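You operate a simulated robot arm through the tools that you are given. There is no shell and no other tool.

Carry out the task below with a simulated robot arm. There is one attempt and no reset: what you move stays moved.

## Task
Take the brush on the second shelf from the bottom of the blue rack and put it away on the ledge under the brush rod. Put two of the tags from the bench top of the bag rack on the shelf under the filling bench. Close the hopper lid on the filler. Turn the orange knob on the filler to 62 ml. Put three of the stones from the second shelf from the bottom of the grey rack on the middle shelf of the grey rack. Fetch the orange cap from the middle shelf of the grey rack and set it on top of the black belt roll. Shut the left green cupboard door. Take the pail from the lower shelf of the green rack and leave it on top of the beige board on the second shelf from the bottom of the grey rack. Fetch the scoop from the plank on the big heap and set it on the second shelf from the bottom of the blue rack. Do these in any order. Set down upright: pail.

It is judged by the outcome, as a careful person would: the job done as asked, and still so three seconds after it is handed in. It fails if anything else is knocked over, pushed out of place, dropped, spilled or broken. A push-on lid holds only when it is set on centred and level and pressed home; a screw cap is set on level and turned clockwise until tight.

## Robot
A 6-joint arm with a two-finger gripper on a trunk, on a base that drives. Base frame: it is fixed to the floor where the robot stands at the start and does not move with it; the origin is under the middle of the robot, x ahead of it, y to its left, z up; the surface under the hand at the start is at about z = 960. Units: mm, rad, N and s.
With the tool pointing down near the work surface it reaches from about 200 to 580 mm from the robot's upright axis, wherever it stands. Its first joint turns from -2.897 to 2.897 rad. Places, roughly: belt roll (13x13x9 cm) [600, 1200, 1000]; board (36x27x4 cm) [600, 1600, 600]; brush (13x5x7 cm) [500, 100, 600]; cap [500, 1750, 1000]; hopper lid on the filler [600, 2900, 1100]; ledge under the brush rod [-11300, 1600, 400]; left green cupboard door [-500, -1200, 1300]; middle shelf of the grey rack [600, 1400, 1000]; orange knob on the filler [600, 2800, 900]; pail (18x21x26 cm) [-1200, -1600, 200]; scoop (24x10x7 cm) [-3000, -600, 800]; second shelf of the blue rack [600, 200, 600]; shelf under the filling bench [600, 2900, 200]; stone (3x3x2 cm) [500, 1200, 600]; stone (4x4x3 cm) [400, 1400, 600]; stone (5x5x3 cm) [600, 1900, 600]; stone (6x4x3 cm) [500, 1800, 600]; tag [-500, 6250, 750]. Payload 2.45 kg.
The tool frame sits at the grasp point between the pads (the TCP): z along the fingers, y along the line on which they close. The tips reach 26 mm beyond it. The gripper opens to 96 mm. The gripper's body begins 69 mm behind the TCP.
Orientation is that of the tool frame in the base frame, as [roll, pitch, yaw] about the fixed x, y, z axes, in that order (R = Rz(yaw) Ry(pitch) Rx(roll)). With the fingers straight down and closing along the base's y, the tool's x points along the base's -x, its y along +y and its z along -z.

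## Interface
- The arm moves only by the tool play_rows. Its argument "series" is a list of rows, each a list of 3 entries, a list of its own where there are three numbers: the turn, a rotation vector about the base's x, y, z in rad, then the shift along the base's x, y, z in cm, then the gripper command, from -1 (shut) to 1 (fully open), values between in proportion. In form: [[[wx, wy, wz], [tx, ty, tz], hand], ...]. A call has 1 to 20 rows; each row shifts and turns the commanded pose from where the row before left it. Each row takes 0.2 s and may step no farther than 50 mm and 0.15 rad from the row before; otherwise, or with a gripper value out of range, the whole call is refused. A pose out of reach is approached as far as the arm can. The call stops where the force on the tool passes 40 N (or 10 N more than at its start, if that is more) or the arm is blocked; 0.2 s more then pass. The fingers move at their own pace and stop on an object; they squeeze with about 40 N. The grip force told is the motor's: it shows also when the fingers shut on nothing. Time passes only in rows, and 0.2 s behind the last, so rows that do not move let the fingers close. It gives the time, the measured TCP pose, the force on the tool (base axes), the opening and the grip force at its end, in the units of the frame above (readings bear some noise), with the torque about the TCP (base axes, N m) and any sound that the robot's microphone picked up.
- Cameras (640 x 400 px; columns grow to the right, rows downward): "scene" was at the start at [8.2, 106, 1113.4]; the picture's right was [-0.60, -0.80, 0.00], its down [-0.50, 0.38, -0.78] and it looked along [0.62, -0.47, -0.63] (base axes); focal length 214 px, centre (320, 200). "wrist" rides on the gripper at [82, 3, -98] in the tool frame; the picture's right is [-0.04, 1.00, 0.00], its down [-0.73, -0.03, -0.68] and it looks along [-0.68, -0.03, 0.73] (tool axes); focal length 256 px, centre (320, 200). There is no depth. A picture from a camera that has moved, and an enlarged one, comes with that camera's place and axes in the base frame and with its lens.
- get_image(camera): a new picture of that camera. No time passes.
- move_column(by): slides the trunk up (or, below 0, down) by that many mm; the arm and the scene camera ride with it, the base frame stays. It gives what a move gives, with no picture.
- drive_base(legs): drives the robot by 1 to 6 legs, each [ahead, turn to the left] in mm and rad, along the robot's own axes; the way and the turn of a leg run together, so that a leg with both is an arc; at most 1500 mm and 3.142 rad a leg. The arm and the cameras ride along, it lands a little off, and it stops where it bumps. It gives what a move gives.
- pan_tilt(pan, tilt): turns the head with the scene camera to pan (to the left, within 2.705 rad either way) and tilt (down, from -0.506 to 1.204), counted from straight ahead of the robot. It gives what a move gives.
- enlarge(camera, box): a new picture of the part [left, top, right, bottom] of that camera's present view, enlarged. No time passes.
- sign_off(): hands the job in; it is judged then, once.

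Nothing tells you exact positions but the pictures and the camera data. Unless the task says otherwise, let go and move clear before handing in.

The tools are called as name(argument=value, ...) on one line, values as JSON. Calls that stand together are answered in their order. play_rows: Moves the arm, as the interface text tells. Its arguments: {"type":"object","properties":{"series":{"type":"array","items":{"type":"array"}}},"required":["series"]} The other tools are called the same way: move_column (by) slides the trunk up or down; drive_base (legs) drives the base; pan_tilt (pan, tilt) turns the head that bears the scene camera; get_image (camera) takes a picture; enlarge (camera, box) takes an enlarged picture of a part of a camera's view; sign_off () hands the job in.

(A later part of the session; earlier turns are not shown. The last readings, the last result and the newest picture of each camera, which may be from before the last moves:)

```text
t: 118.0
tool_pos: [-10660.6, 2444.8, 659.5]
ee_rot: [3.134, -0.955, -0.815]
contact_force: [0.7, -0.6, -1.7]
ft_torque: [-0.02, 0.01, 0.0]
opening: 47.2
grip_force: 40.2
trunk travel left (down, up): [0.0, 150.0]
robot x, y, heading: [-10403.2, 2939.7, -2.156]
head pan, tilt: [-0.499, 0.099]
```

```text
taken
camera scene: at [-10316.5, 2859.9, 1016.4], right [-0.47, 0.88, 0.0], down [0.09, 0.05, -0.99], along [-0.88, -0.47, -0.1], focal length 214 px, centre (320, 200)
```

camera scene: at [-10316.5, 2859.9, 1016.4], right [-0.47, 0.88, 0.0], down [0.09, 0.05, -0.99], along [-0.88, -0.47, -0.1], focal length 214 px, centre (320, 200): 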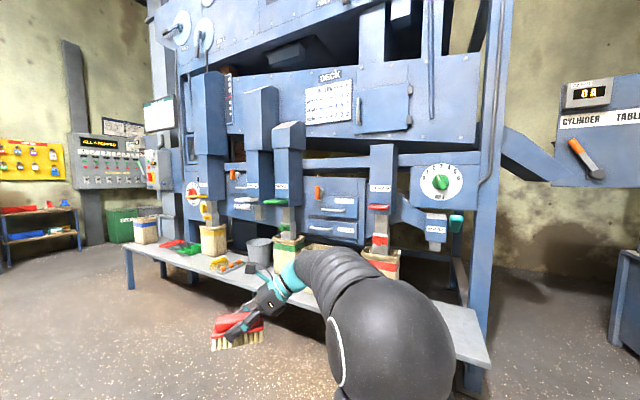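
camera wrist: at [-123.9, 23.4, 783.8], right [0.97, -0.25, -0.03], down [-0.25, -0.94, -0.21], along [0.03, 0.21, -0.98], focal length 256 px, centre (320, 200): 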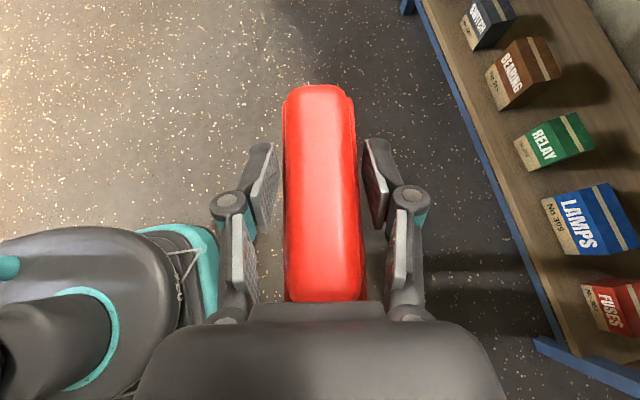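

A handle labelled "BRUSH…" sits above the bench near y≈1550. Let me read it closely.

pan_tilt(pan=0.05, tilt=0.25)

enlarge(camera="scene", box=[320, 150, 400, 200])

enlarge(camera="scene", box=[300, 160, 460, 260])

```text
t: 119.0
tool_pos: [-10661.5, 2446.0, 658.8]
ee_rot: [3.134, -0.955, -0.815]
contact_force: [0.3, -0.6, -1.4]
ft_torque: [-0.01, 0.0, 0.01]
opening: 47.2
grip_force: 39.7
trunk travel left (down, up): [0.0, 150.0]
robot x, y, heading: [-10401.8, 2939.0, -2.158]
head pan, tilt: [0.051, 0.25]
```

```text
8.00 times, centred on (360, 175) of scene
camera zoom: at [-10282.8, 2822.7, 1002.5], right [-0.86, 0.51, 0.0], down [0.13, 0.21, -0.97], along [-0.49, -0.83, -0.25], focal length 1716 px, centre (0, 400)
```

zoom: 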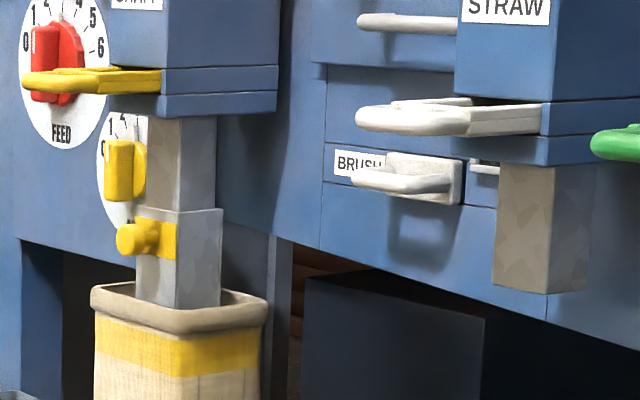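

```text
4.00 times, centred on (380, 210) of scene
camera zoom: at [-10282.8, 2822.7, 1002.5], right [-0.86, 0.51, 0.0], down [0.13, 0.21, -0.97], along [-0.49, -0.83, -0.25], focal length 858 px, centre (80, 160)
```

zoom: 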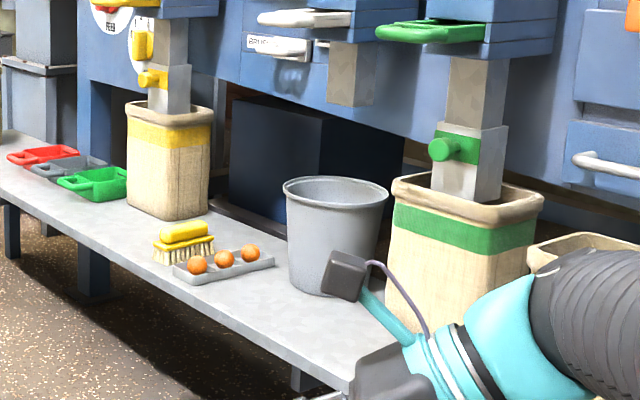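

The white handle labelled BRUSH is at about y≈1590, so the ledge is the grey bench beneath it. I'll move in front of that spot, facing the bench, and look down on it.

drive_base(legs=[[0, 0.622], [1340, 0], [0, -1.608]])

pan_tilt(pan=-0.1, tilt=0.4)

get_image(camera="scene")

enlarge(camera="scene", box=[180, 110, 420, 260])

```text
t: 131.1
tool_pos: [-10909.5, 1581.6, 659.9]
ee_rot: [3.135, -0.956, -1.804]
contact_force: [0.5, 0.8, -0.6]
ft_torque: [0.0, -0.02, 0.01]
opening: 47.1
grip_force: 39.9
trunk travel left (down, up): [0.0, 150.0]
robot x, y, heading: [-10355.9, 1636.6, 3.143]
head pan, tilt: [0.051, 0.25]
```

```text
t: 131.8
tool_pos: [-10911.8, 1580.7, 659.1]
ee_rot: [3.135, -0.956, -1.805]
contact_force: [0.1, 0.3, -2.1]
ft_torque: [-0.02, 0.02, -0.01]
opening: 47.2
grip_force: 39.5
trunk travel left (down, up): [0.0, 150.0]
robot x, y, heading: [-10356.8, 1633.6, 3.142]
head pan, tilt: [-0.099, 0.4]
```

```text
taken
camera scene: at [-10386.6, 1487.7, 988.6], right [0.1, 0.99, 0.0], down [0.39, -0.04, -0.92], along [-0.92, 0.09, -0.39], focal length 214 px, centre (320, 200)
```

scene: 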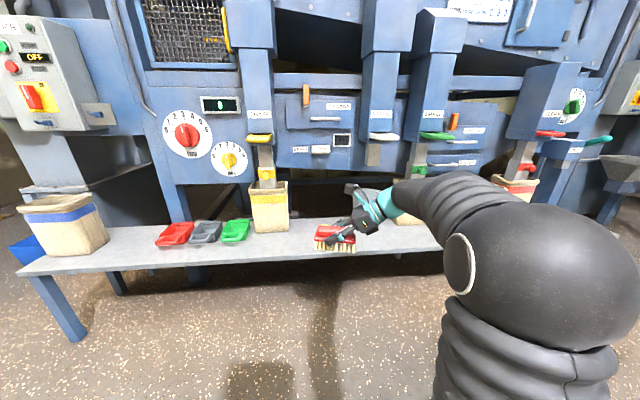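

```text
2.67 times, centred on (300, 185) of scene
camera zoom: at [-10386.6, 1487.7, 988.6], right [0.1, 0.99, 0.0], down [0.39, -0.04, -0.92], along [-0.92, 0.09, -0.39], focal length 572 px, centre (373, 240)
```

zoom: 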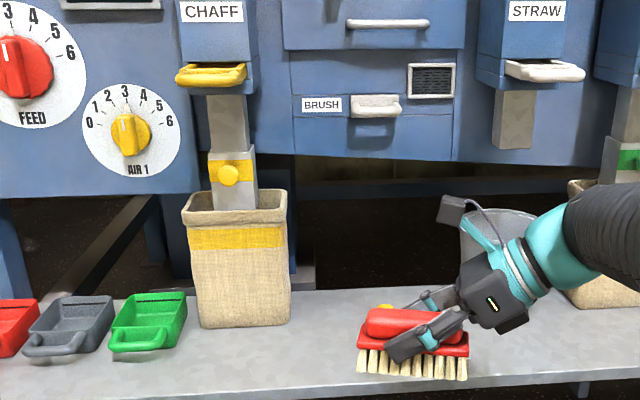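

The arm blocks my view of the free area. I'll swing the tool so it points forward toward the bench (brush axis along x), which also opens the view.

play_rows(series=[[[0, 0, -0.1337], [-1.0, 1.5, 0.5], -1], [[0, 0, -0.1337], [-1.0, 1.5, 0.5], -1], [[0, 0, -0.1337], [-1.0, 1.5, 0.5], -1], [[0, 0, -0.1337], [-1.0, 1.5, 0.5], -1], [[0, 0, -0.1337], [-1.0, 1.5, 0.5], -1], [[0, 0, -0.1337], [-1.0, 1.5, 0.5], -1], [[0, 0, -0.1337], [-1.0, 1.5, 0.5], -1], [[0, 0, -0.1337], [-1.0, 1.5, 0.5], -1], [[0, 0, -0.1337], [-1.0, 1.5, 0.5], -1], [[0, 0, -0.1337], [-1.0, 1.5, 0.5], -1], [[0, 0, 0], [0, 0, 0], -1]])

get_image(camera="scene")

get_image(camera="wrist")

```text
t: 134.2
tool_pos: [-11011.2, 1732.1, 708.7]
ee_rot: [3.133, -0.954, -3.141]
contact_force: [0.8, 0.4, -1.8]
ft_torque: [-0.01, -0.04, 0.01]
opening: 47.5
grip_force: 39.9
trunk travel left (down, up): [0.0, 150.0]
robot x, y, heading: [-10350.5, 1635.4, 3.142]
head pan, tilt: [-0.099, 0.4]
```

```text
taken
camera scene: at [-10386.6, 1487.7, 988.5], right [0.1, 0.99, 0.0], down [0.39, -0.04, -0.92], along [-0.92, 0.09, -0.39], focal length 214 px, centre (320, 200)
```

scene: 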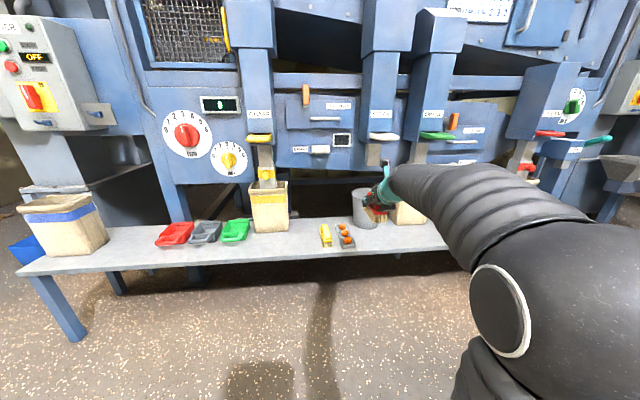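

```text
taken
camera wrist: at [-10978.6, 1735.5, 833.3], right [0.03, 1.0, -0.03], down [0.98, -0.03, -0.21], along [-0.21, -0.02, -0.98], focal length 256 px, centre (320, 200)
```

wrist: 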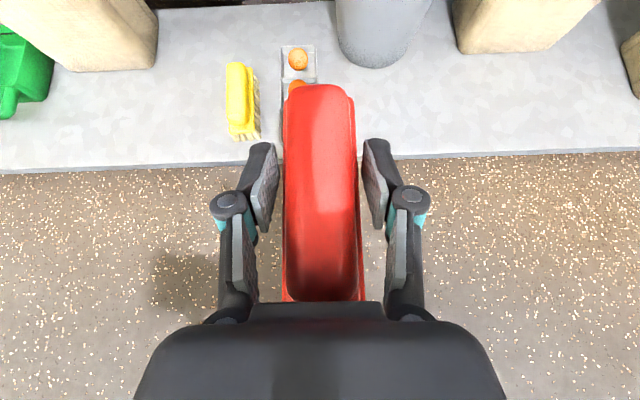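

The wrist view shows a clear 150 mm gap between the yellow bin and the yellow brush, right near the rod. I'll shift to y≈1480, then drive forward so the brush is above that gap.

play_rows(series=[[[0, 0, 0], [0, -4.2, 0], -1], [[0, 0, 0], [0, -4.2, 0], -1], [[0, 0, 0], [0, -4.2, 0], -1], [[0, 0, 0], [0, -4.2, 0], -1], [[0, 0, 0], [0, -4.2, 0], -1], [[0, 0, 0], [0, -4.2, 0], -1]])

drive_base(legs=[[235, 0]])

get_image(camera="wrist")

get_image(camera="scene")

```text
t: 135.6
tool_pos: [-11010.1, 1633.9, 687.9]
ee_rot: [-3.125, -0.959, -3.125]
contact_force: [0.2, -0.4, -1.1]
ft_torque: [-0.04, 0.03, -0.02]
opening: 47.2
grip_force: 40.0
out of reach, approached as far as the arm can: row 2, 3, 4, 5, 6
trunk travel left (down, up): [0.0, 150.0]
robot x, y, heading: [-10357.2, 1633.8, 3.139]
head pan, tilt: [-0.099, 0.4]
```

```text
t: 137.4
tool_pos: [-11249.0, 1635.4, 688.2]
ee_rot: [-3.121, -0.959, -3.126]
contact_force: [-0.2, -0.9, -1.7]
ft_torque: [-0.01, -0.02, 0.01]
opening: 47.2
grip_force: 40.0
trunk travel left (down, up): [0.0, 150.0]
robot x, y, heading: [-10591.6, 1637.0, 3.141]
head pan, tilt: [-0.099, 0.4]
```

```text
taken
camera wrist: at [-11215.3, 1641.2, 811.9], right [-0.01, 1.0, -0.04], down [0.98, 0.0, -0.21], along [-0.21, -0.04, -0.98], focal length 256 px, centre (320, 200)
```

wrist: 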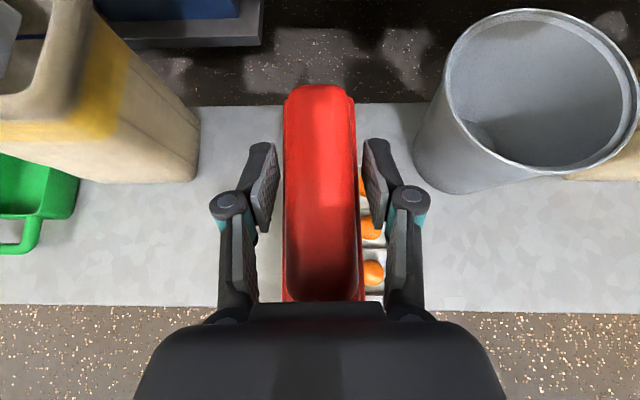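

```text
taken
camera scene: at [-10624.9, 1488.1, 988.5], right [0.1, 0.99, 0.0], down [0.39, -0.04, -0.92], along [-0.92, 0.09, -0.39], focal length 214 px, centre (320, 200)
```

scene: 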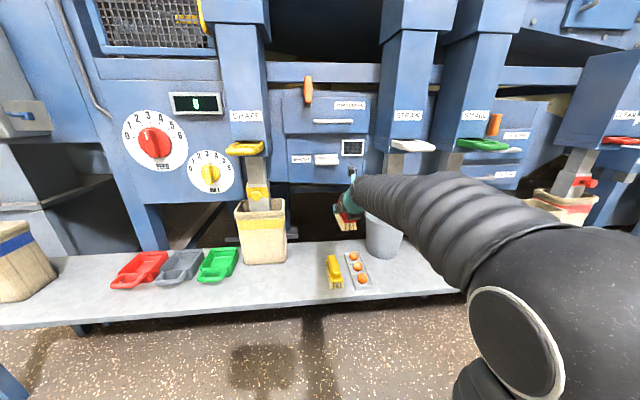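

The arm can't reach farther left in this posture, so I'll back off, shift the base left by 250 mm, and come back in, keeping the tool slightly to the robot's right.

drive_base(legs=[[-500, 0], [0, 1.0], [300, 0], [0, -1.0]])

play_rows(series=[[[0, 0, 0], [0, 0, 0], -1]])

```text
t: 147.0
tool_pos: [-10908.8, 1352.7, 688.7]
ee_rot: [-3.125, -0.958, -3.084]
contact_force: [-0.6, -0.2, -0.9]
ft_torque: [0.0, 0.01, 0.01]
opening: 46.9
grip_force: 40.1
trunk travel left (down, up): [0.0, 150.0]
robot x, y, heading: [-10251.0, 1380.8, -3.101]
head pan, tilt: [-0.099, 0.4]
```

```text
t: 147.4
tool_pos: [-10910.2, 1351.5, 688.0]
ee_rot: [-3.123, -0.958, -3.084]
contact_force: [0.5, -0.3, -0.9]
ft_torque: [-0.02, -0.01, 0.03]
opening: 47.3
grip_force: 40.3
trunk travel left (down, up): [0.0, 150.0]
robot x, y, heading: [-10251.6, 1384.9, -3.101]
head pan, tilt: [-0.099, 0.4]
```

drive_base(legs=[[0, -0.04]])

play_rows(series=[[[0, 0, -0.01], [0, 3, 0.5], -1], [[0, 0, -0.01], [0, 3, 0.5], -1], [[0, 0, 0], [0, 3, 0.5], -1], [[0, 0, 0], [0, 1.4, 0], -1], [[0, 0, 0], [0, 0, 0], -1]])

```text
t: 148.2
tool_pos: [-10910.9, 1377.8, 688.9]
ee_rot: [-3.123, -0.957, -3.125]
contact_force: [0.2, 0.2, -1.5]
ft_torque: [0.04, -0.02, 0.02]
opening: 47.3
grip_force: 40.2
trunk travel left (down, up): [0.0, 150.0]
robot x, y, heading: [-10253.1, 1381.4, -3.138]
head pan, tilt: [-0.099, 0.4]
```

```text
t: 149.4
tool_pos: [-10909.9, 1483.2, 704.4]
ee_rot: [-3.125, -0.959, 3.139]
contact_force: [0.1, 0.0, -1.0]
ft_torque: [-0.02, -0.02, 0.02]
opening: 47.2
grip_force: 40.0
trunk travel left (down, up): [0.0, 150.0]
robot x, y, heading: [-10249.7, 1383.5, -3.14]
head pan, tilt: [-0.099, 0.4]
```

drive_base(legs=[[335, 0]])

get_image(camera="wrist")

```text
t: 151.6
tool_pos: [-11245.8, 1479.3, 703.0]
ee_rot: [-3.125, -0.959, -3.14]
contact_force: [-0.1, 0.3, -1.2]
ft_torque: [-0.02, 0.03, -0.04]
opening: 47.2
grip_force: 40.3
trunk travel left (down, up): [0.0, 150.0]
robot x, y, heading: [-10587.9, 1378.4, -3.135]
head pan, tilt: [-0.099, 0.4]
```

```text
taken
camera wrist: at [-11213.0, 1484.9, 827.5], right [0.01, 1.0, -0.04], down [0.98, -0.02, -0.21], along [-0.21, -0.04, -0.98], focal length 256 px, centre (320, 200)
```

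wrist: 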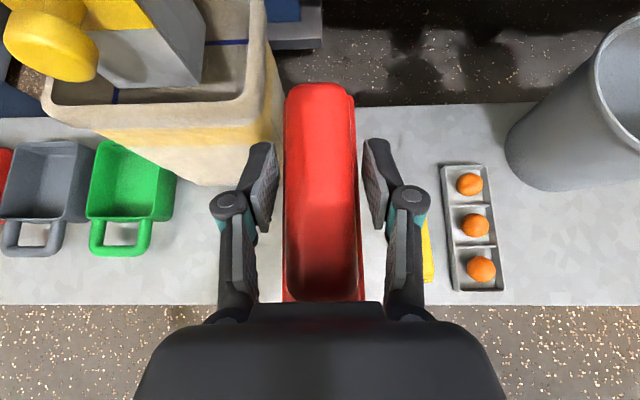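

Well centred over the gap. Descending in stages.

play_rows(series=[[[0, 0, 0], [0, 0, -4], -1], [[0, 0, 0], [0, 0, -4], -1], [[0, 0, 0], [0, 0, -4], -1], [[0, 0, 0], [0, 0, -4], -1], [[0, 0, 0], [0, 0, -3.5], -1], [[0, 0, 0], [0, 0, 0], -1]])

get_image(camera="wrist")

enlarge(camera="scene", box=[220, 180, 460, 330])

```text
t: 153.0
tool_pos: [-11245.9, 1481.1, 508.9]
ee_rot: [-3.125, -0.956, 3.14]
contact_force: [0.0, -0.7, -0.8]
ft_torque: [0.02, 0.04, -0.03]
opening: 47.2
grip_force: 40.2
trunk travel left (down, up): [0.0, 150.0]
robot x, y, heading: [-10587.2, 1380.8, -3.138]
head pan, tilt: [-0.099, 0.4]
```

```text
taken
camera wrist: at [-11211.3, 1486.3, 632.7], right [0.01, 1.0, -0.04], down [0.98, -0.02, -0.21], along [-0.21, -0.04, -0.98], focal length 256 px, centre (320, 200)
```

wrist: 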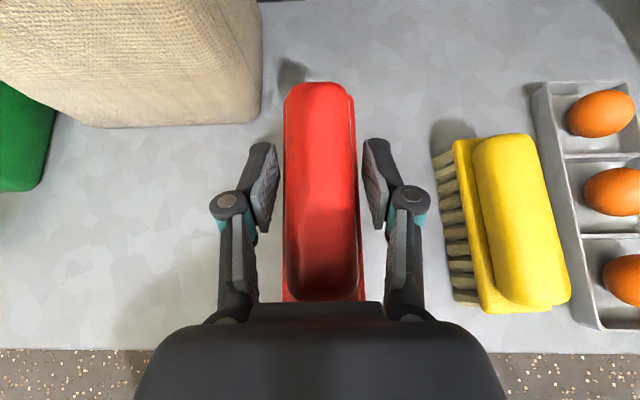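

```text
2.67 times, centred on (340, 255) of scene
camera zoom: at [-10621.5, 1232.1, 988.5], right [0.1, 1.0, 0.0], down [0.39, -0.04, -0.92], along [-0.92, 0.09, -0.39], focal length 572 px, centre (267, 53)
```

zoom: 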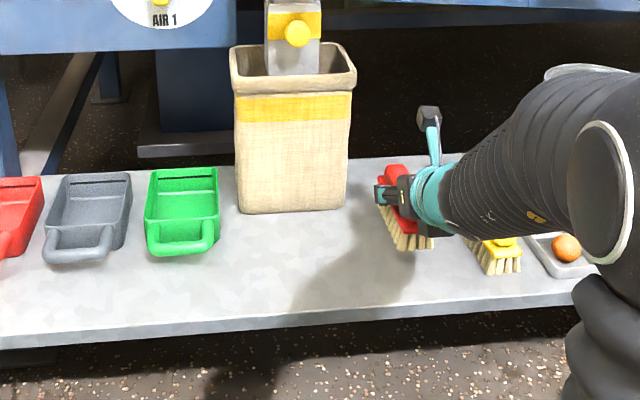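

play_rows(series=[[[0, 0, 0], [0, 0, -1.5], -1], [[0, 0, 0], [0, 0, -1.5], -1], [[0, 0, 0], [0, 0, -1], -1], [[0, 0, 0], [0, 0, -0.5], -1], [[0, 0, 0], [0, 0, -0.5], -1], [[0, 0, 0], [0, 0, -0.5], -1], [[0, 0, 0], [0, 0, 0], -1]])

enlarge(camera="scene", box=[330, 220, 450, 295])

```text
t: 154.6
tool_pos: [-11247.2, 1480.7, 457.0]
ee_rot: [-3.124, -0.965, -3.14]
contact_force: [-9.3, 2.6, 26.3]
ft_torque: [0.15, 0.68, -0.01]
opening: 47.7
grip_force: 40.3
trunk travel left (down, up): [0.0, 150.0]
robot x, y, heading: [-10590.9, 1379.1, -3.138]
head pan, tilt: [-0.099, 0.4]
```

```text
5.33 times, centred on (390, 258) of scene
camera zoom: at [-10620.6, 1232.0, 988.7], right [0.1, 1.0, 0.0], down [0.39, -0.04, -0.92], along [-0.92, 0.09, -0.39], focal length 1144 px, centre (-53, -107)
```

zoom: 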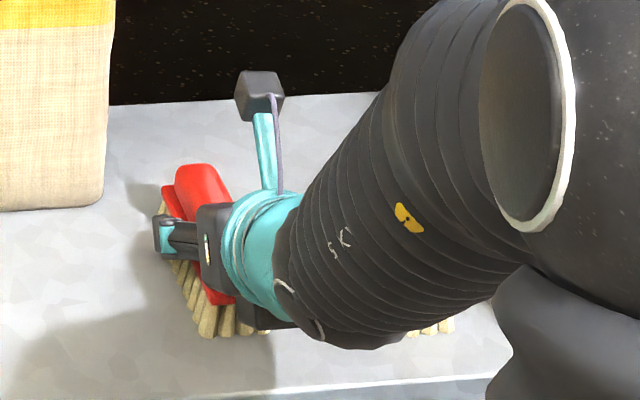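

In contact with the bench (26 N). Easing up 2 mm and releasing gently.

play_rows(series=[[[0, 0, 0], [0, 0, 0.2], -1], [[0, 0, 0], [0, 0, 0], 0.1], [[0, 0, 0], [0, 0, 0], 0.4], [[0, 0, 0], [0, 0, 0], 0.45]])

get_image(camera="wrist")

```text
t: 155.6
tool_pos: [-11246.2, 1479.0, 456.3]
ee_rot: [-3.125, -0.958, -3.14]
contact_force: [0.9, 0.0, 1.0]
ft_torque: [0.04, 0.03, -0.01]
opening: 69.5
grip_force: 0.0
trunk travel left (down, up): [0.0, 150.0]
robot x, y, heading: [-10590.4, 1382.6, -3.139]
head pan, tilt: [-0.099, 0.4]
```

```text
taken
camera wrist: at [-11212.5, 1484.8, 579.4], right [0.01, 1.0, -0.04], down [0.98, -0.02, -0.21], along [-0.21, -0.04, -0.98], focal length 256 px, centre (320, 200)
```

wrist: 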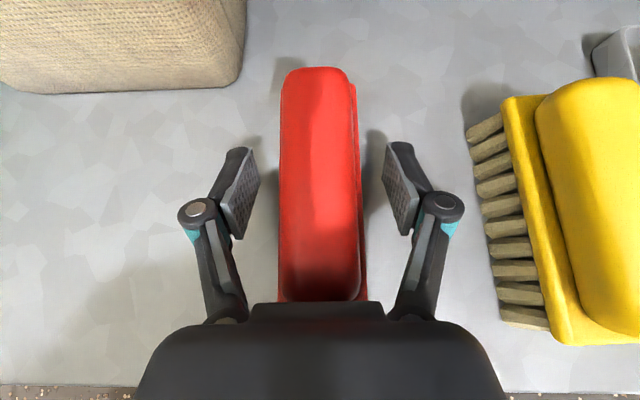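

Released. Rising straight up and checking the result.

play_rows(series=[[[0, 0, 0], [0, 0, 2], 0.45], [[0, 0, 0], [0, 0, 3], 0.45], [[0, 0, 0], [0, 0, 4], 0.45], [[0, 0, 0], [0, 0, 4], 0.45], [[0, 0, 0], [0, 0, 4], 0.45], [[0, 0, 0], [0, 0, 4], 0.45]])

get_image(camera="wrist")

drive_base(legs=[[-350, 0]])

get_image(camera="scene")

```text
t: 157.0
tool_pos: [-11247.9, 1481.7, 665.8]
ee_rot: [-3.125, -0.959, 3.14]
contact_force: [1.4, -0.2, -0.6]
ft_torque: [-0.01, 0.03, -0.01]
opening: 69.5
grip_force: 0.1
trunk travel left (down, up): [0.0, 150.0]
robot x, y, heading: [-10588.4, 1380.8, -3.135]
head pan, tilt: [-0.099, 0.4]
```

```text
taken
camera wrist: at [-11214.6, 1486.7, 791.0], right [0.01, 1.0, -0.04], down [0.98, -0.02, -0.21], along [-0.21, -0.04, -0.98], focal length 256 px, centre (320, 200)
```

wrist: 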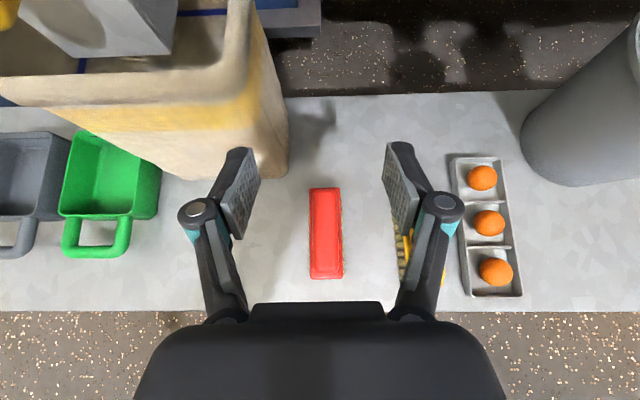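

```text
t: 159.3
tool_pos: [-10901.1, 1483.0, 667.2]
ee_rot: [-3.124, -0.96, -3.14]
contact_force: [0.2, 0.1, 1.4]
ft_torque: [0.05, -0.03, 0.02]
opening: 69.5
grip_force: 0.1
trunk travel left (down, up): [0.0, 150.0]
robot x, y, heading: [-10244.1, 1379.5, -3.137]
head pan, tilt: [-0.099, 0.4]
```

```text
taken
camera scene: at [-10275.1, 1233.3, 988.5], right [0.1, 1.0, 0.0], down [0.39, -0.04, -0.92], along [-0.92, 0.09, -0.39], focal length 214 px, centre (320, 200)
```

scene: 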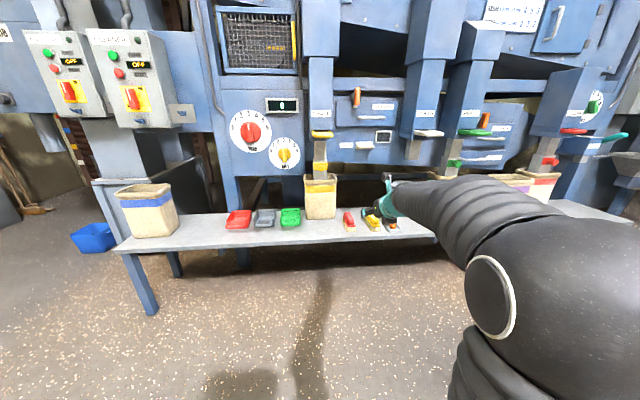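

The brush rests on the ledge beside the yellow brush, nothing disturbed. Now I tuck the arm a bit and drive back along the same route toward the scoop.

play_rows(series=[[[0, 0, 0], [3, 0, 1], 0.45], [[0, 0, 0], [3, 0, 1], 0.45], [[0, 0, 0], [3, 0, 1], 0.45], [[0, 0, 0], [3, 0, 1], 0.45]])

drive_base(legs=[[0, -1.656], [1210, 0], [1208, 0], [0, -1.49], [1430, 0], [1430, 0]])

```text
t: 160.3
tool_pos: [-10781.1, 1482.3, 706.4]
ee_rot: [-3.125, -0.958, -3.141]
contact_force: [-0.7, -0.6, -0.4]
ft_torque: [-0.01, 0.05, 0.02]
opening: 69.9
grip_force: 0.0
trunk travel left (down, up): [0.0, 150.0]
robot x, y, heading: [-10243.2, 1381.5, -3.139]
head pan, tilt: [-0.099, 0.4]
```

```text
t: 175.9
tool_pos: [-9858.4, 4301.4, 704.8]
ee_rot: [-3.131, -0.956, 1.463]
contact_force: [-0.9, -12.0, 3.3]
ft_torque: [0.65, -0.05, 0.41]
opening: 69.5
grip_force: 0.1
trunk travel left (down, up): [0.0, 150.0]
robot x, y, heading: [-10020.8, 3780.0, 1.456]
head pan, tilt: [-0.099, 0.4]
stopped in leg 3: the force on the tool passed its limit at 70 N (the readings are from after the stop); the commanded pose is now the measured one
```

The tool touched something ahead of it. I'll back off and look at what it was.

get_image(camera="wrist")

get_image(camera="scene")

drive_base(legs=[[-250, 0]])

get_image(camera="scene")

get_image(camera="wrist")

```text
taken
camera wrist: at [-9857.5, 4268.2, 829.8], right [0.99, -0.12, -0.04], down [-0.13, -0.97, -0.21], along [-0.01, 0.21, -0.98], focal length 256 px, centre (320, 200)
```

wrist: 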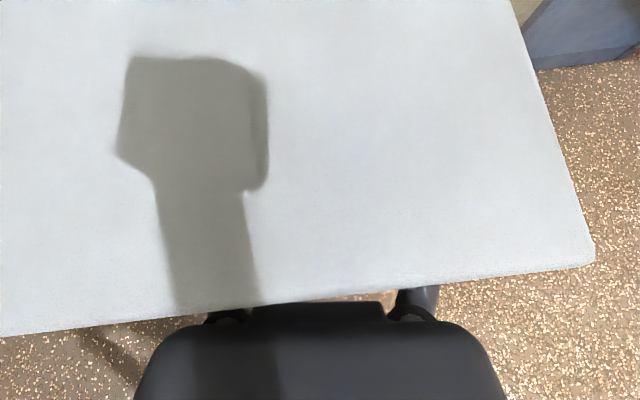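

```text
taken
camera scene: at [-10164.2, 3829.4, 988.6], right [0.98, -0.21, 0.0], down [-0.08, -0.38, -0.92], along [0.2, 0.9, -0.39], focal length 214 px, centre (320, 200)
```

scene: 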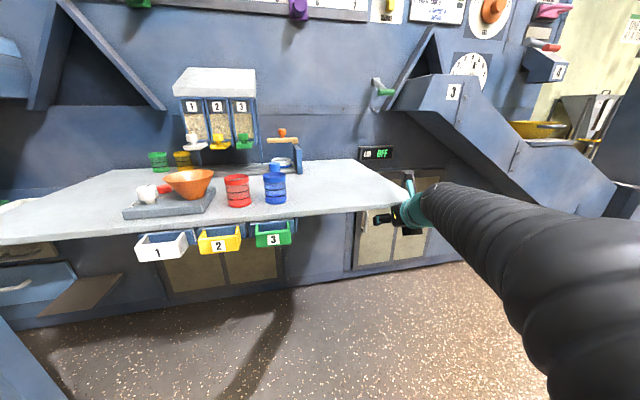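

```text
t: 177.7
tool_pos: [-9887.0, 4058.4, 704.6]
ee_rot: [-3.129, -0.955, 1.464]
contact_force: [0.0, 0.3, -0.4]
ft_torque: [0.01, -0.02, 0.02]
opening: 69.6
grip_force: 0.1
trunk travel left (down, up): [0.0, 150.0]
robot x, y, heading: [-10047.4, 3540.4, 1.46]
head pan, tilt: [-0.099, 0.4]
```

```text
taken
camera scene: at [-10191.8, 3586.1, 988.5], right [0.98, -0.21, 0.0], down [-0.08, -0.38, -0.92], along [0.19, 0.9, -0.39], focal length 214 px, centre (320, 200)
```

scene: 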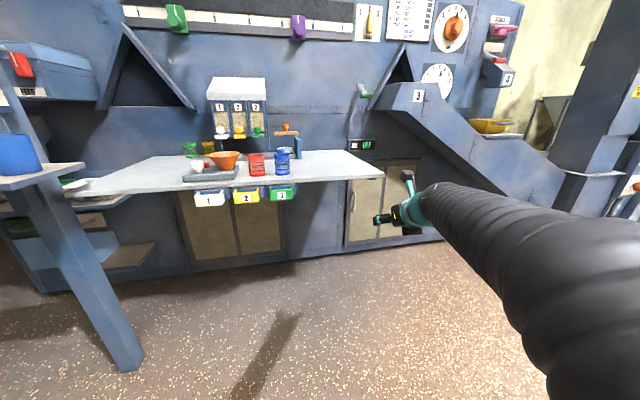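

```text
taken
camera wrist: at [-9885.7, 4025.8, 829.0], right [0.99, -0.12, -0.04], down [-0.12, -0.97, -0.21], along [-0.01, 0.21, -0.98], focal length 256 px, centre (320, 200)
```

wrist: 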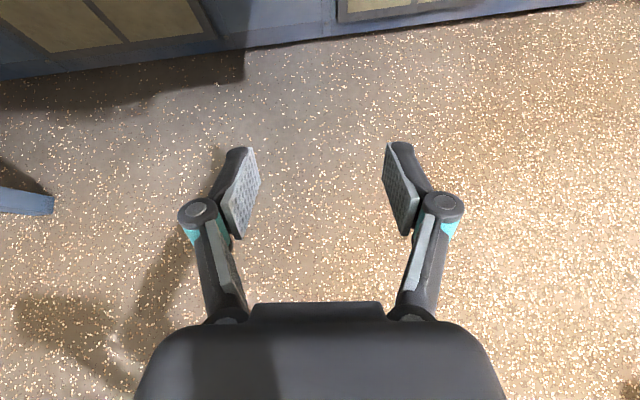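

I had bumped the fixed machine table; nothing on it moved. Backed away; continuing on a safer line, staying clear of both tables.

drive_base(legs=[[0, -1.11], [730, 0], [0, -0.35]])

pan_tilt(pan=-0.2, tilt=0.4)

get_image(camera="scene")

```text
t: 185.5
tool_pos: [-8826.1, 3705.9, 703.8]
ee_rot: [-3.127, -0.954, 0.014]
contact_force: [0.6, -0.2, -0.1]
ft_torque: [0.03, 0.01, 0.02]
opening: 69.6
grip_force: 0.1
trunk travel left (down, up): [0.0, 150.0]
robot x, y, heading: [-9361.7, 3798.4, 0.009]
head pan, tilt: [-0.099, 0.4]
```

```text
t: 186.2
tool_pos: [-8825.8, 3705.3, 704.7]
ee_rot: [-3.127, -0.954, 0.013]
contact_force: [-0.4, 0.2, -0.1]
ft_torque: [0.02, -0.02, -0.01]
opening: 69.6
grip_force: 0.1
trunk travel left (down, up): [0.0, 150.0]
robot x, y, heading: [-9359.9, 3800.0, 0.006]
head pan, tilt: [-0.201, 0.4]
```

```text
taken
camera scene: at [-9333.2, 3941.2, 988.5], right [-0.19, -0.98, 0.0], down [-0.38, 0.07, -0.92], along [0.9, -0.17, -0.39], focal length 214 px, centre (320, 200)
```

scene: 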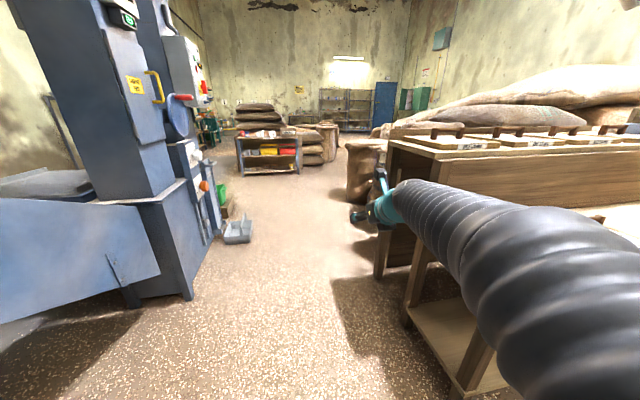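

drive_base(legs=[[1070, 0.01], [1070, -0.01], [0, -0.65], [830, 0]])

get_image(camera="scene")

```text
t: 202.4
tool_pos: [-6268.2, 2847.2, 705.1]
ee_rot: [-3.126, -0.954, -0.685]
contact_force: [-0.9, 0.0, 0.8]
ft_torque: [0.01, 0.0, 0.0]
opening: 69.5
grip_force: 0.0
trunk travel left (down, up): [0.0, 150.0]
robot x, y, heading: [-6620.8, 3266.3, -0.689]
head pan, tilt: [-0.201, 0.4]
```

```text
taken
camera scene: at [-6505.7, 3354.9, 988.5], right [-0.78, -0.63, 0.0], down [-0.25, 0.3, -0.92], along [0.58, -0.72, -0.39], focal length 214 px, centre (320, 200)
```

scene: 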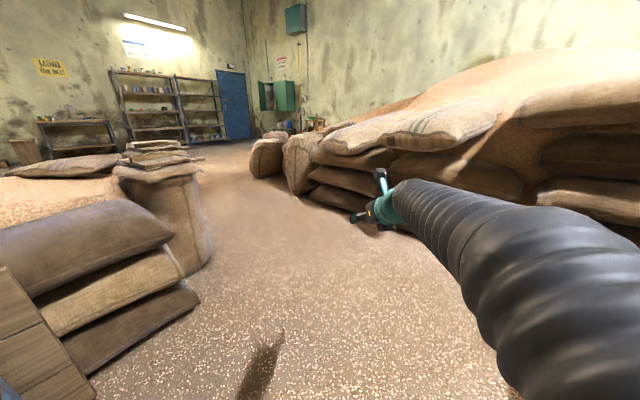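

drive_base(legs=[[0, 0.01], [1300, 0], [0, 0.487], [1079, 0], [0, -0.165]])

get_image(camera="scene")

```text
t: 216.5
tool_pos: [-4076.7, 1969.7, 704.9]
ee_rot: [-3.128, -0.954, -0.355]
contact_force: [-0.2, 0.3, 0.5]
ft_torque: [0.0, -0.02, 0.05]
opening: 69.7
grip_force: 0.0
trunk travel left (down, up): [0.0, 150.0]
robot x, y, heading: [-4543.9, 2252.2, -0.354]
head pan, tilt: [-0.201, 0.4]
```

```text
taken
camera scene: at [-4464.8, 2371.8, 988.5], right [-0.53, -0.85, 0.0], down [-0.33, 0.21, -0.92], along [0.78, -0.49, -0.39], focal length 214 px, centre (320, 200)
```

scene: 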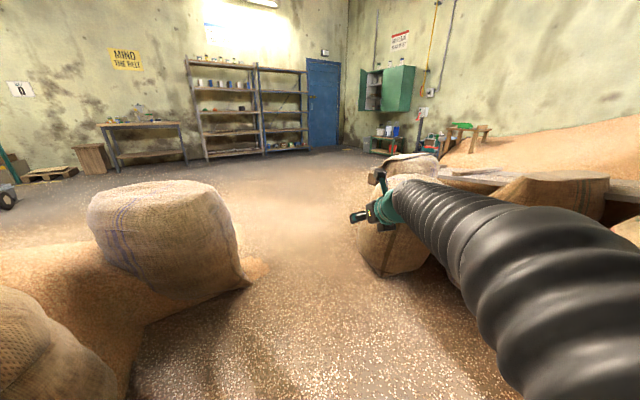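

drive_base(legs=[[990, 0], [990, 0]])

pan_tilt(pan=-1.0, tilt=0.2)

get_image(camera="scene")

```text
t: 226.3
tool_pos: [-2239.7, 1264.4, 705.2]
ee_rot: [-3.128, -0.955, -0.36]
contact_force: [0.0, -0.4, -0.4]
ft_torque: [0.01, 0.02, -0.01]
opening: 69.9
grip_force: 0.1
trunk travel left (down, up): [0.0, 150.0]
robot x, y, heading: [-2704.6, 1549.5, -0.363]
head pan, tilt: [-0.201, 0.4]
```

```text
t: 227.5
tool_pos: [-2238.6, 1264.9, 704.5]
ee_rot: [-3.128, -0.956, -0.359]
contact_force: [0.3, 0.6, 0.1]
ft_torque: [0.0, -0.01, 0.01]
opening: 69.7
grip_force: 0.1
trunk travel left (down, up): [0.0, 150.0]
robot x, y, heading: [-2704.5, 1552.2, -0.368]
head pan, tilt: [-1.0, 0.201]
```

```text
taken
camera scene: at [-2684.2, 1627.7, 1007.1], right [-0.98, -0.21, 0.0], down [-0.04, 0.2, -0.98], along [0.2, -0.96, -0.2], focal length 214 px, centre (320, 200)
```

scene: 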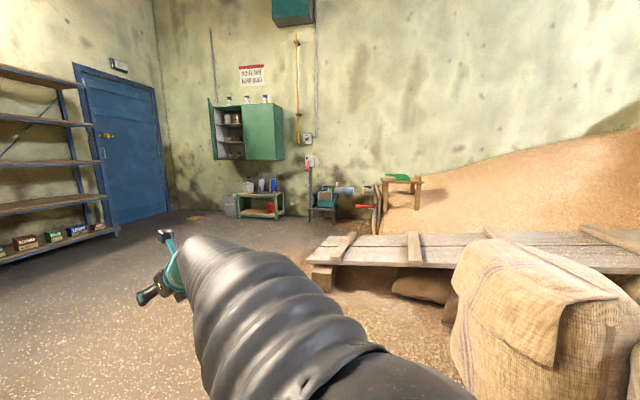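

Scoop (green) is on a small plank stool on the heap at about (-3000,-600,800). I'll go around the low end of the ramp to view it from the +x side.

drive_base(legs=[[0, -0.44], [870, 0], [870, 0], [0, -1.75]])

pan_tilt(pan=0.1, tilt=0.2)

get_image(camera="scene")

enlarge(camera="scene", box=[220, 120, 420, 245])

```text
t: 241.8
tool_pos: [-1946.0, 71.5, 704.6]
ee_rot: [-3.129, -0.954, -2.502]
contact_force: [-0.4, -0.2, 0.5]
ft_torque: [0.02, -0.01, -0.02]
opening: 69.4
grip_force: 0.0
trunk travel left (down, up): [0.0, 150.0]
robot x, y, heading: [-1454.5, 307.1, -2.504]
head pan, tilt: [-1.0, 0.201]
```

```text
t: 243.2
tool_pos: [-1945.6, 71.3, 704.9]
ee_rot: [-3.127, -0.953, -2.501]
contact_force: [0.3, -0.5, -0.4]
ft_torque: [0.02, 0.0, 0.03]
opening: 69.7
grip_force: 0.0
trunk travel left (down, up): [0.0, 150.0]
robot x, y, heading: [-1456.9, 308.3, -2.509]
head pan, tilt: [0.099, 0.201]
```

```text
taken
camera scene: at [-1382.5, 154.1, 1007.1], right [-0.67, 0.74, 0.0], down [0.15, 0.13, -0.98], along [-0.73, -0.66, -0.2], focal length 214 px, centre (320, 200)
```

scene: 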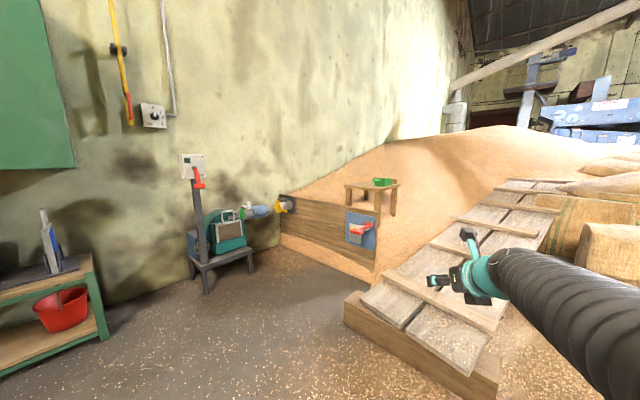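

```text
3.20 times, centred on (320, 182) of scene
camera zoom: at [-1382.5, 154.1, 1007.1], right [-0.67, 0.74, 0.0], down [0.15, 0.13, -0.98], along [-0.73, -0.66, -0.2], focal length 686 px, centre (320, 256)
```

zoom: 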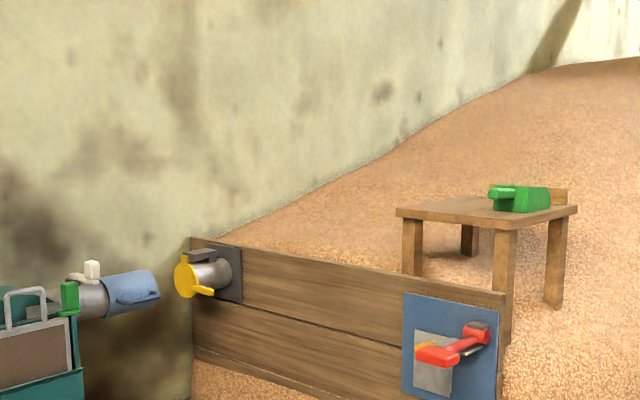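

The stool stands behind a low board wall at x≈-2815; there's a corridor between ramp and grinder. I'll raise the trunk and move in front of it.

drive_base(legs=[[0, 0.75], [920, 0], [0, -1.15]])

move_column(by=150)

pan_tilt(pan=-0.1, tilt=0.2)

get_image(camera="scene")

enlarge(camera="scene", box=[260, 120, 460, 245])

```text
t: 252.9
tool_pos: [-2157.5, -639.1, 704.9]
ee_rot: [-3.128, -0.954, -2.89]
contact_force: [-0.1, -0.2, 0.3]
ft_torque: [0.03, 0.0, 0.01]
opening: 69.6
grip_force: 0.1
trunk travel left (down, up): [0.0, 150.0]
robot x, y, heading: [-1614.9, -604.5, -2.898]
head pan, tilt: [0.099, 0.201]
```

```text
t: 254.7
tool_pos: [-2157.7, -638.0, 854.2]
ee_rot: [-3.127, -0.954, -2.892]
contact_force: [-0.2, -0.8, -1.3]
ft_torque: [-0.03, -0.01, 0.0]
opening: 69.5
grip_force: 0.1
trunk travel left (down, up): [-150.0, 0.0]
robot x, y, heading: [-1615.0, -601.6, -2.896]
head pan, tilt: [0.099, 0.201]
```

```text
t: 255.4
tool_pos: [-2158.7, -638.1, 855.3]
ee_rot: [-3.129, -0.955, -2.89]
contact_force: [0.6, 0.4, -0.2]
ft_torque: [0.03, 0.02, 0.02]
opening: 69.7
grip_force: 0.0
trunk travel left (down, up): [-150.0, 0.0]
robot x, y, heading: [-1614.1, -606.9, -2.898]
head pan, tilt: [-0.099, 0.201]
```

```text
taken
camera scene: at [-1609.2, -758.3, 1157.1], right [-0.15, 0.99, 0.0], down [0.2, 0.03, -0.98], along [-0.97, -0.14, -0.2], focal length 214 px, centre (320, 200)
```

scene: 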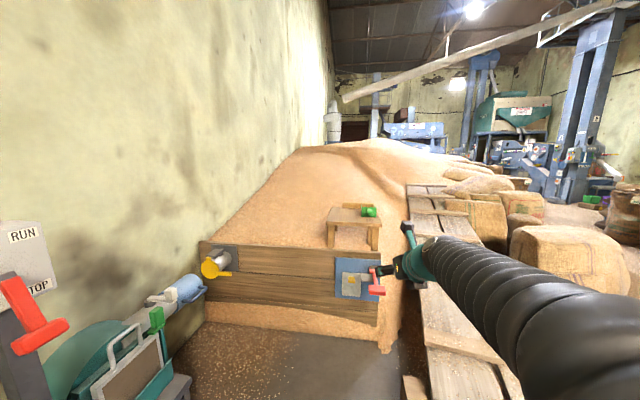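

```text
3.20 times, centred on (360, 182) of scene
camera zoom: at [-1609.2, -758.3, 1157.1], right [-0.15, 0.99, 0.0], down [0.2, 0.03, -0.98], along [-0.97, -0.14, -0.2], focal length 686 px, centre (192, 256)
```

zoom: 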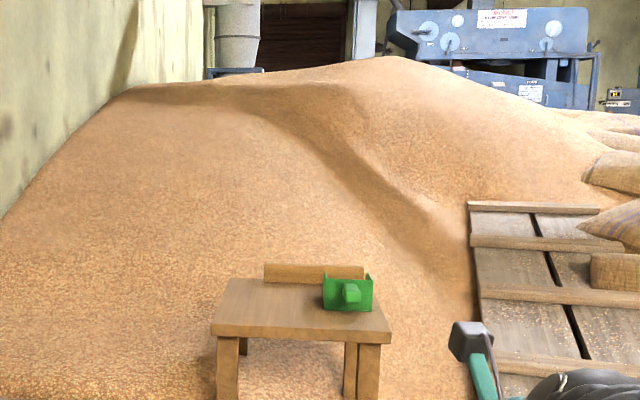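

The scoop's handle points toward me (+x), tip near (-2896,-642,830). Moving straight in front, stopping short.

drive_base(legs=[[0, -0.08], [580, 0], [0, -0.165]])

pan_tilt(pan=-0.2, tilt=0.4)

enlarge(camera="scene", box=[240, 120, 480, 270])

get_image(camera="wrist")

```text
t: 259.9
tool_pos: [-2742.4, -638.4, 855.0]
ee_rot: [-3.129, -0.954, -3.072]
contact_force: [0.4, -0.5, -0.1]
ft_torque: [0.02, 0.01, 0.0]
opening: 69.7
grip_force: 0.2
trunk travel left (down, up): [-150.0, 0.0]
robot x, y, heading: [-2203.0, -706.6, -3.073]
head pan, tilt: [-0.099, 0.201]
stopped in leg 3: the robot was blocked; the commanded pose is now the measured one
```

```text
t: 260.6
tool_pos: [-2743.0, -638.3, 855.7]
ee_rot: [-3.128, -0.954, -3.072]
contact_force: [0.5, 0.0, -0.3]
ft_torque: [0.0, -0.01, -0.01]
opening: 69.4
grip_force: 0.0
trunk travel left (down, up): [-150.0, 0.0]
robot x, y, heading: [-2202.7, -709.0, -3.071]
head pan, tilt: [-0.201, 0.4]
```

```text
2.67 times, centred on (360, 195) of scene
camera zoom: at [-2222.3, -846.6, 1138.6], right [0.13, 0.99, 0.0], down [0.39, -0.05, -0.92], along [-0.91, 0.12, -0.39], focal length 572 px, centre (213, 213)
```

zoom: 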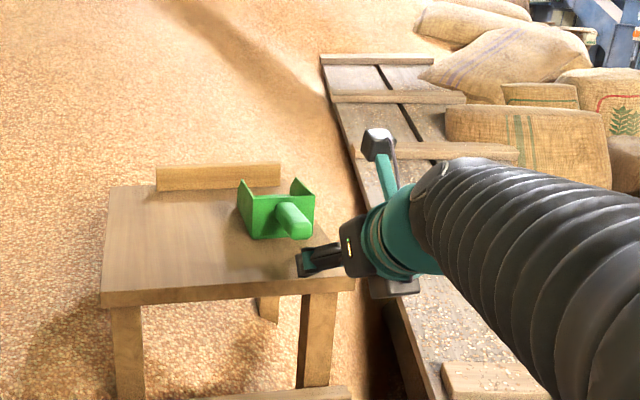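

```text
taken
camera wrist: at [-2709.4, -631.1, 979.2], right [-0.06, 1.0, -0.04], down [0.98, 0.05, -0.21], along [-0.2, -0.05, -0.98], focal length 256 px, centre (320, 200)
```

wrist: 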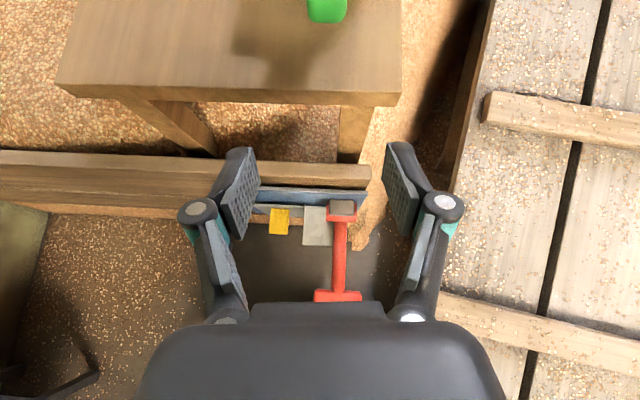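

The gripper lines up with the handle. Opening fully, nudging forward 70 mm, then reaching with the arm to straddle the handle.

drive_base(legs=[[70, 0]])

play_rows(series=[[[0, 0, 0], [-2.0, 0, 0], 1], [[0, 0, 0], [-2.0, 0, 0], 1], [[0, 0, 0], [0, 0, 0], 1]])

get_image(camera="wrist")

enlarge(camera="scene", box=[240, 120, 480, 270])

```text
t: 261.6
tool_pos: [-2808.7, -642.1, 854.7]
ee_rot: [-3.129, -0.954, -3.075]
contact_force: [0.0, -0.5, 0.3]
ft_torque: [0.05, -0.01, -0.04]
opening: 69.7
grip_force: 0.0
trunk travel left (down, up): [-150.0, 0.0]
robot x, y, heading: [-2267.4, -711.5, -3.113]
head pan, tilt: [-0.201, 0.4]
```

```text
t: 262.4
tool_pos: [-2846.9, -640.5, 855.3]
ee_rot: [-3.13, -0.954, -3.076]
contact_force: [0.2, 0.0, -0.6]
ft_torque: [-0.01, 0.0, 0.0]
opening: 95.9
grip_force: 0.0
trunk travel left (down, up): [-150.0, 0.0]
robot x, y, heading: [-2272.0, -712.1, -3.112]
head pan, tilt: [-0.201, 0.4]
```

```text
taken
camera wrist: at [-2815.3, -633.5, 979.6], right [-0.05, 1.0, -0.04], down [0.98, 0.04, -0.21], along [-0.2, -0.05, -0.98], focal length 256 px, centre (320, 200)
```

wrist: 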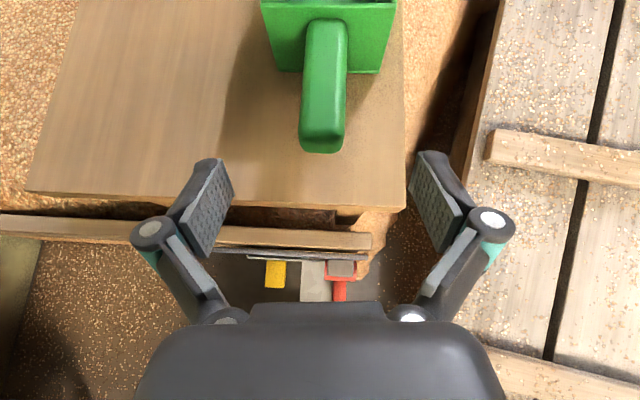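

```text
2.67 times, centred on (360, 195) of scene
camera zoom: at [-2294.4, -852.6, 1138.5], right [0.17, 0.99, 0.0], down [0.38, -0.07, -0.92], along [-0.91, 0.16, -0.39], focal length 572 px, centre (213, 213)
```

zoom: 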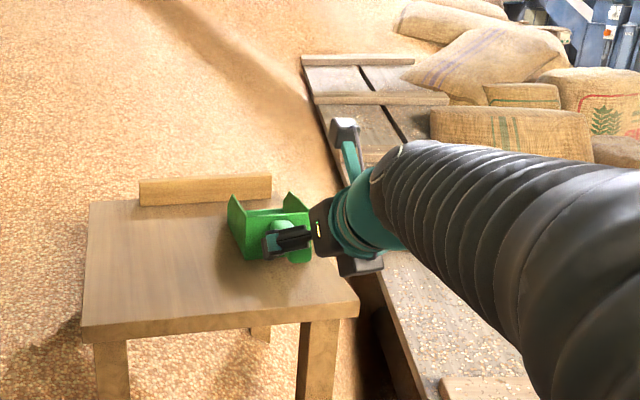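

play_rows(series=[[[0, 0, 0], [-2.5, -0.1, -0.5], 1], [[0, 0, 0], [-2.5, -0.1, -1.2], 1], [[0, 0, 0], [-2.5, 0, -1.5], 1], [[0, 0, 0], [0, 0, 0], 1]])

get_image(camera="wrist")

```text
t: 263.4
tool_pos: [-2923.9, -643.6, 824.1]
ee_rot: [-3.129, -0.955, -3.076]
contact_force: [-0.5, -0.3, 0.8]
ft_torque: [0.01, 0.03, -0.01]
opening: 95.9
grip_force: 0.2
trunk travel left (down, up): [-150.0, 0.0]
robot x, y, heading: [-2266.4, -711.9, -3.112]
head pan, tilt: [-0.201, 0.4]
```

```text
taken
camera wrist: at [-2890.3, -636.0, 947.6], right [-0.05, 1.0, -0.04], down [0.98, 0.04, -0.21], along [-0.2, -0.05, -0.98], focal length 256 px, centre (320, 200)
```

wrist: 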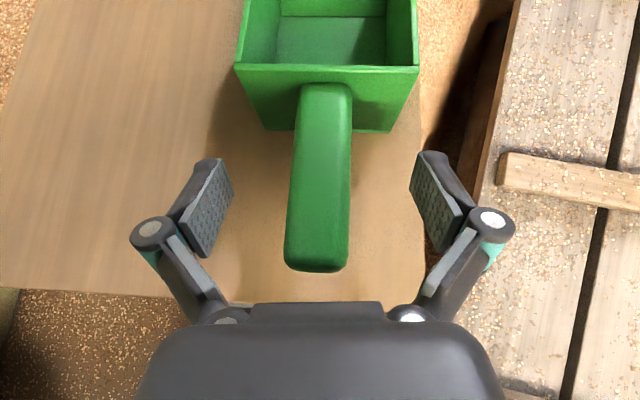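

Handle is centred between the pads. Closing and lifting.

play_rows(series=[[[0, 0, 0], [0, 0, 0], 0.3], [[0, 0, 0], [0, 0, 0], -0.2], [[0, 0, 0], [0, 0, 0], -0.6], [[0, 0, 0], [0, 0, 0], -1], [[0, 0, 0], [0, 0, 0], -1], [[0, 0, 0], [0, 0, 0], -1], [[0, 0, 0], [0, 0, 1], -1], [[0, 0, 0], [0, 0, 3], -1], [[0, 0, 0], [0, 0, 4], -1]])

get_image(camera="wrist")

```text
t: 265.4
tool_pos: [-2921.2, -642.9, 905.4]
ee_rot: [-3.129, -0.952, -3.079]
contact_force: [-0.3, -0.5, -2.1]
ft_torque: [0.04, -0.09, 0.04]
opening: 29.4
grip_force: 40.1
trunk travel left (down, up): [-150.0, 0.0]
robot x, y, heading: [-2268.8, -713.7, -3.114]
head pan, tilt: [-0.201, 0.4]
```

```text
taken
camera wrist: at [-2889.3, -635.9, 1028.9], right [-0.05, 1.0, -0.04], down [0.98, 0.04, -0.2], along [-0.2, -0.05, -0.98], focal length 256 px, centre (320, 200)
```

wrist: 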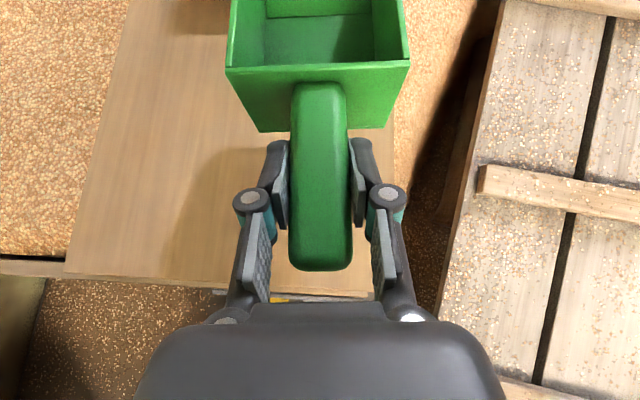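

Scoop secured. Backing straight out.

drive_base(legs=[[-250, 0], [-350, 0]])

pan_tilt(pan=-0.2, tilt=0.4)

get_image(camera="scene")

```text
t: 269.1
tool_pos: [-2333.5, -620.9, 905.4]
ee_rot: [-3.128, -0.954, -3.081]
contact_force: [-0.2, 0.2, -1.1]
ft_torque: [0.01, -0.1, 0.0]
opening: 29.2
grip_force: 40.4
trunk travel left (down, up): [-150.0, 0.0]
robot x, y, heading: [-1681.1, -696.7, -3.115]
head pan, tilt: [-0.201, 0.4]
```

```text
t: 269.6
tool_pos: [-2333.5, -620.9, 902.9]
ee_rot: [-3.127, -0.955, -3.081]
contact_force: [0.2, -0.5, -0.6]
ft_torque: [0.04, -0.11, -0.02]
opening: 29.0
grip_force: 40.1
trunk travel left (down, up): [-150.0, 0.0]
robot x, y, heading: [-1679.3, -698.9, -3.115]
head pan, tilt: [-0.201, 0.4]
```

```text
taken
camera scene: at [-1707.1, -834.8, 1138.5], right [0.17, 0.98, 0.0], down [0.38, -0.07, -0.92], along [-0.91, 0.16, -0.39], focal length 214 px, centre (320, 200)
```

scene: 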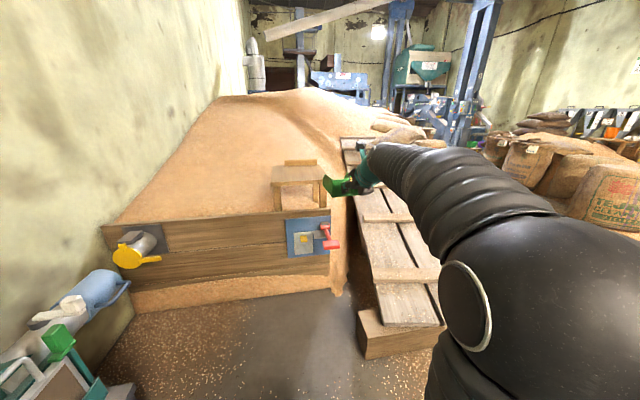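

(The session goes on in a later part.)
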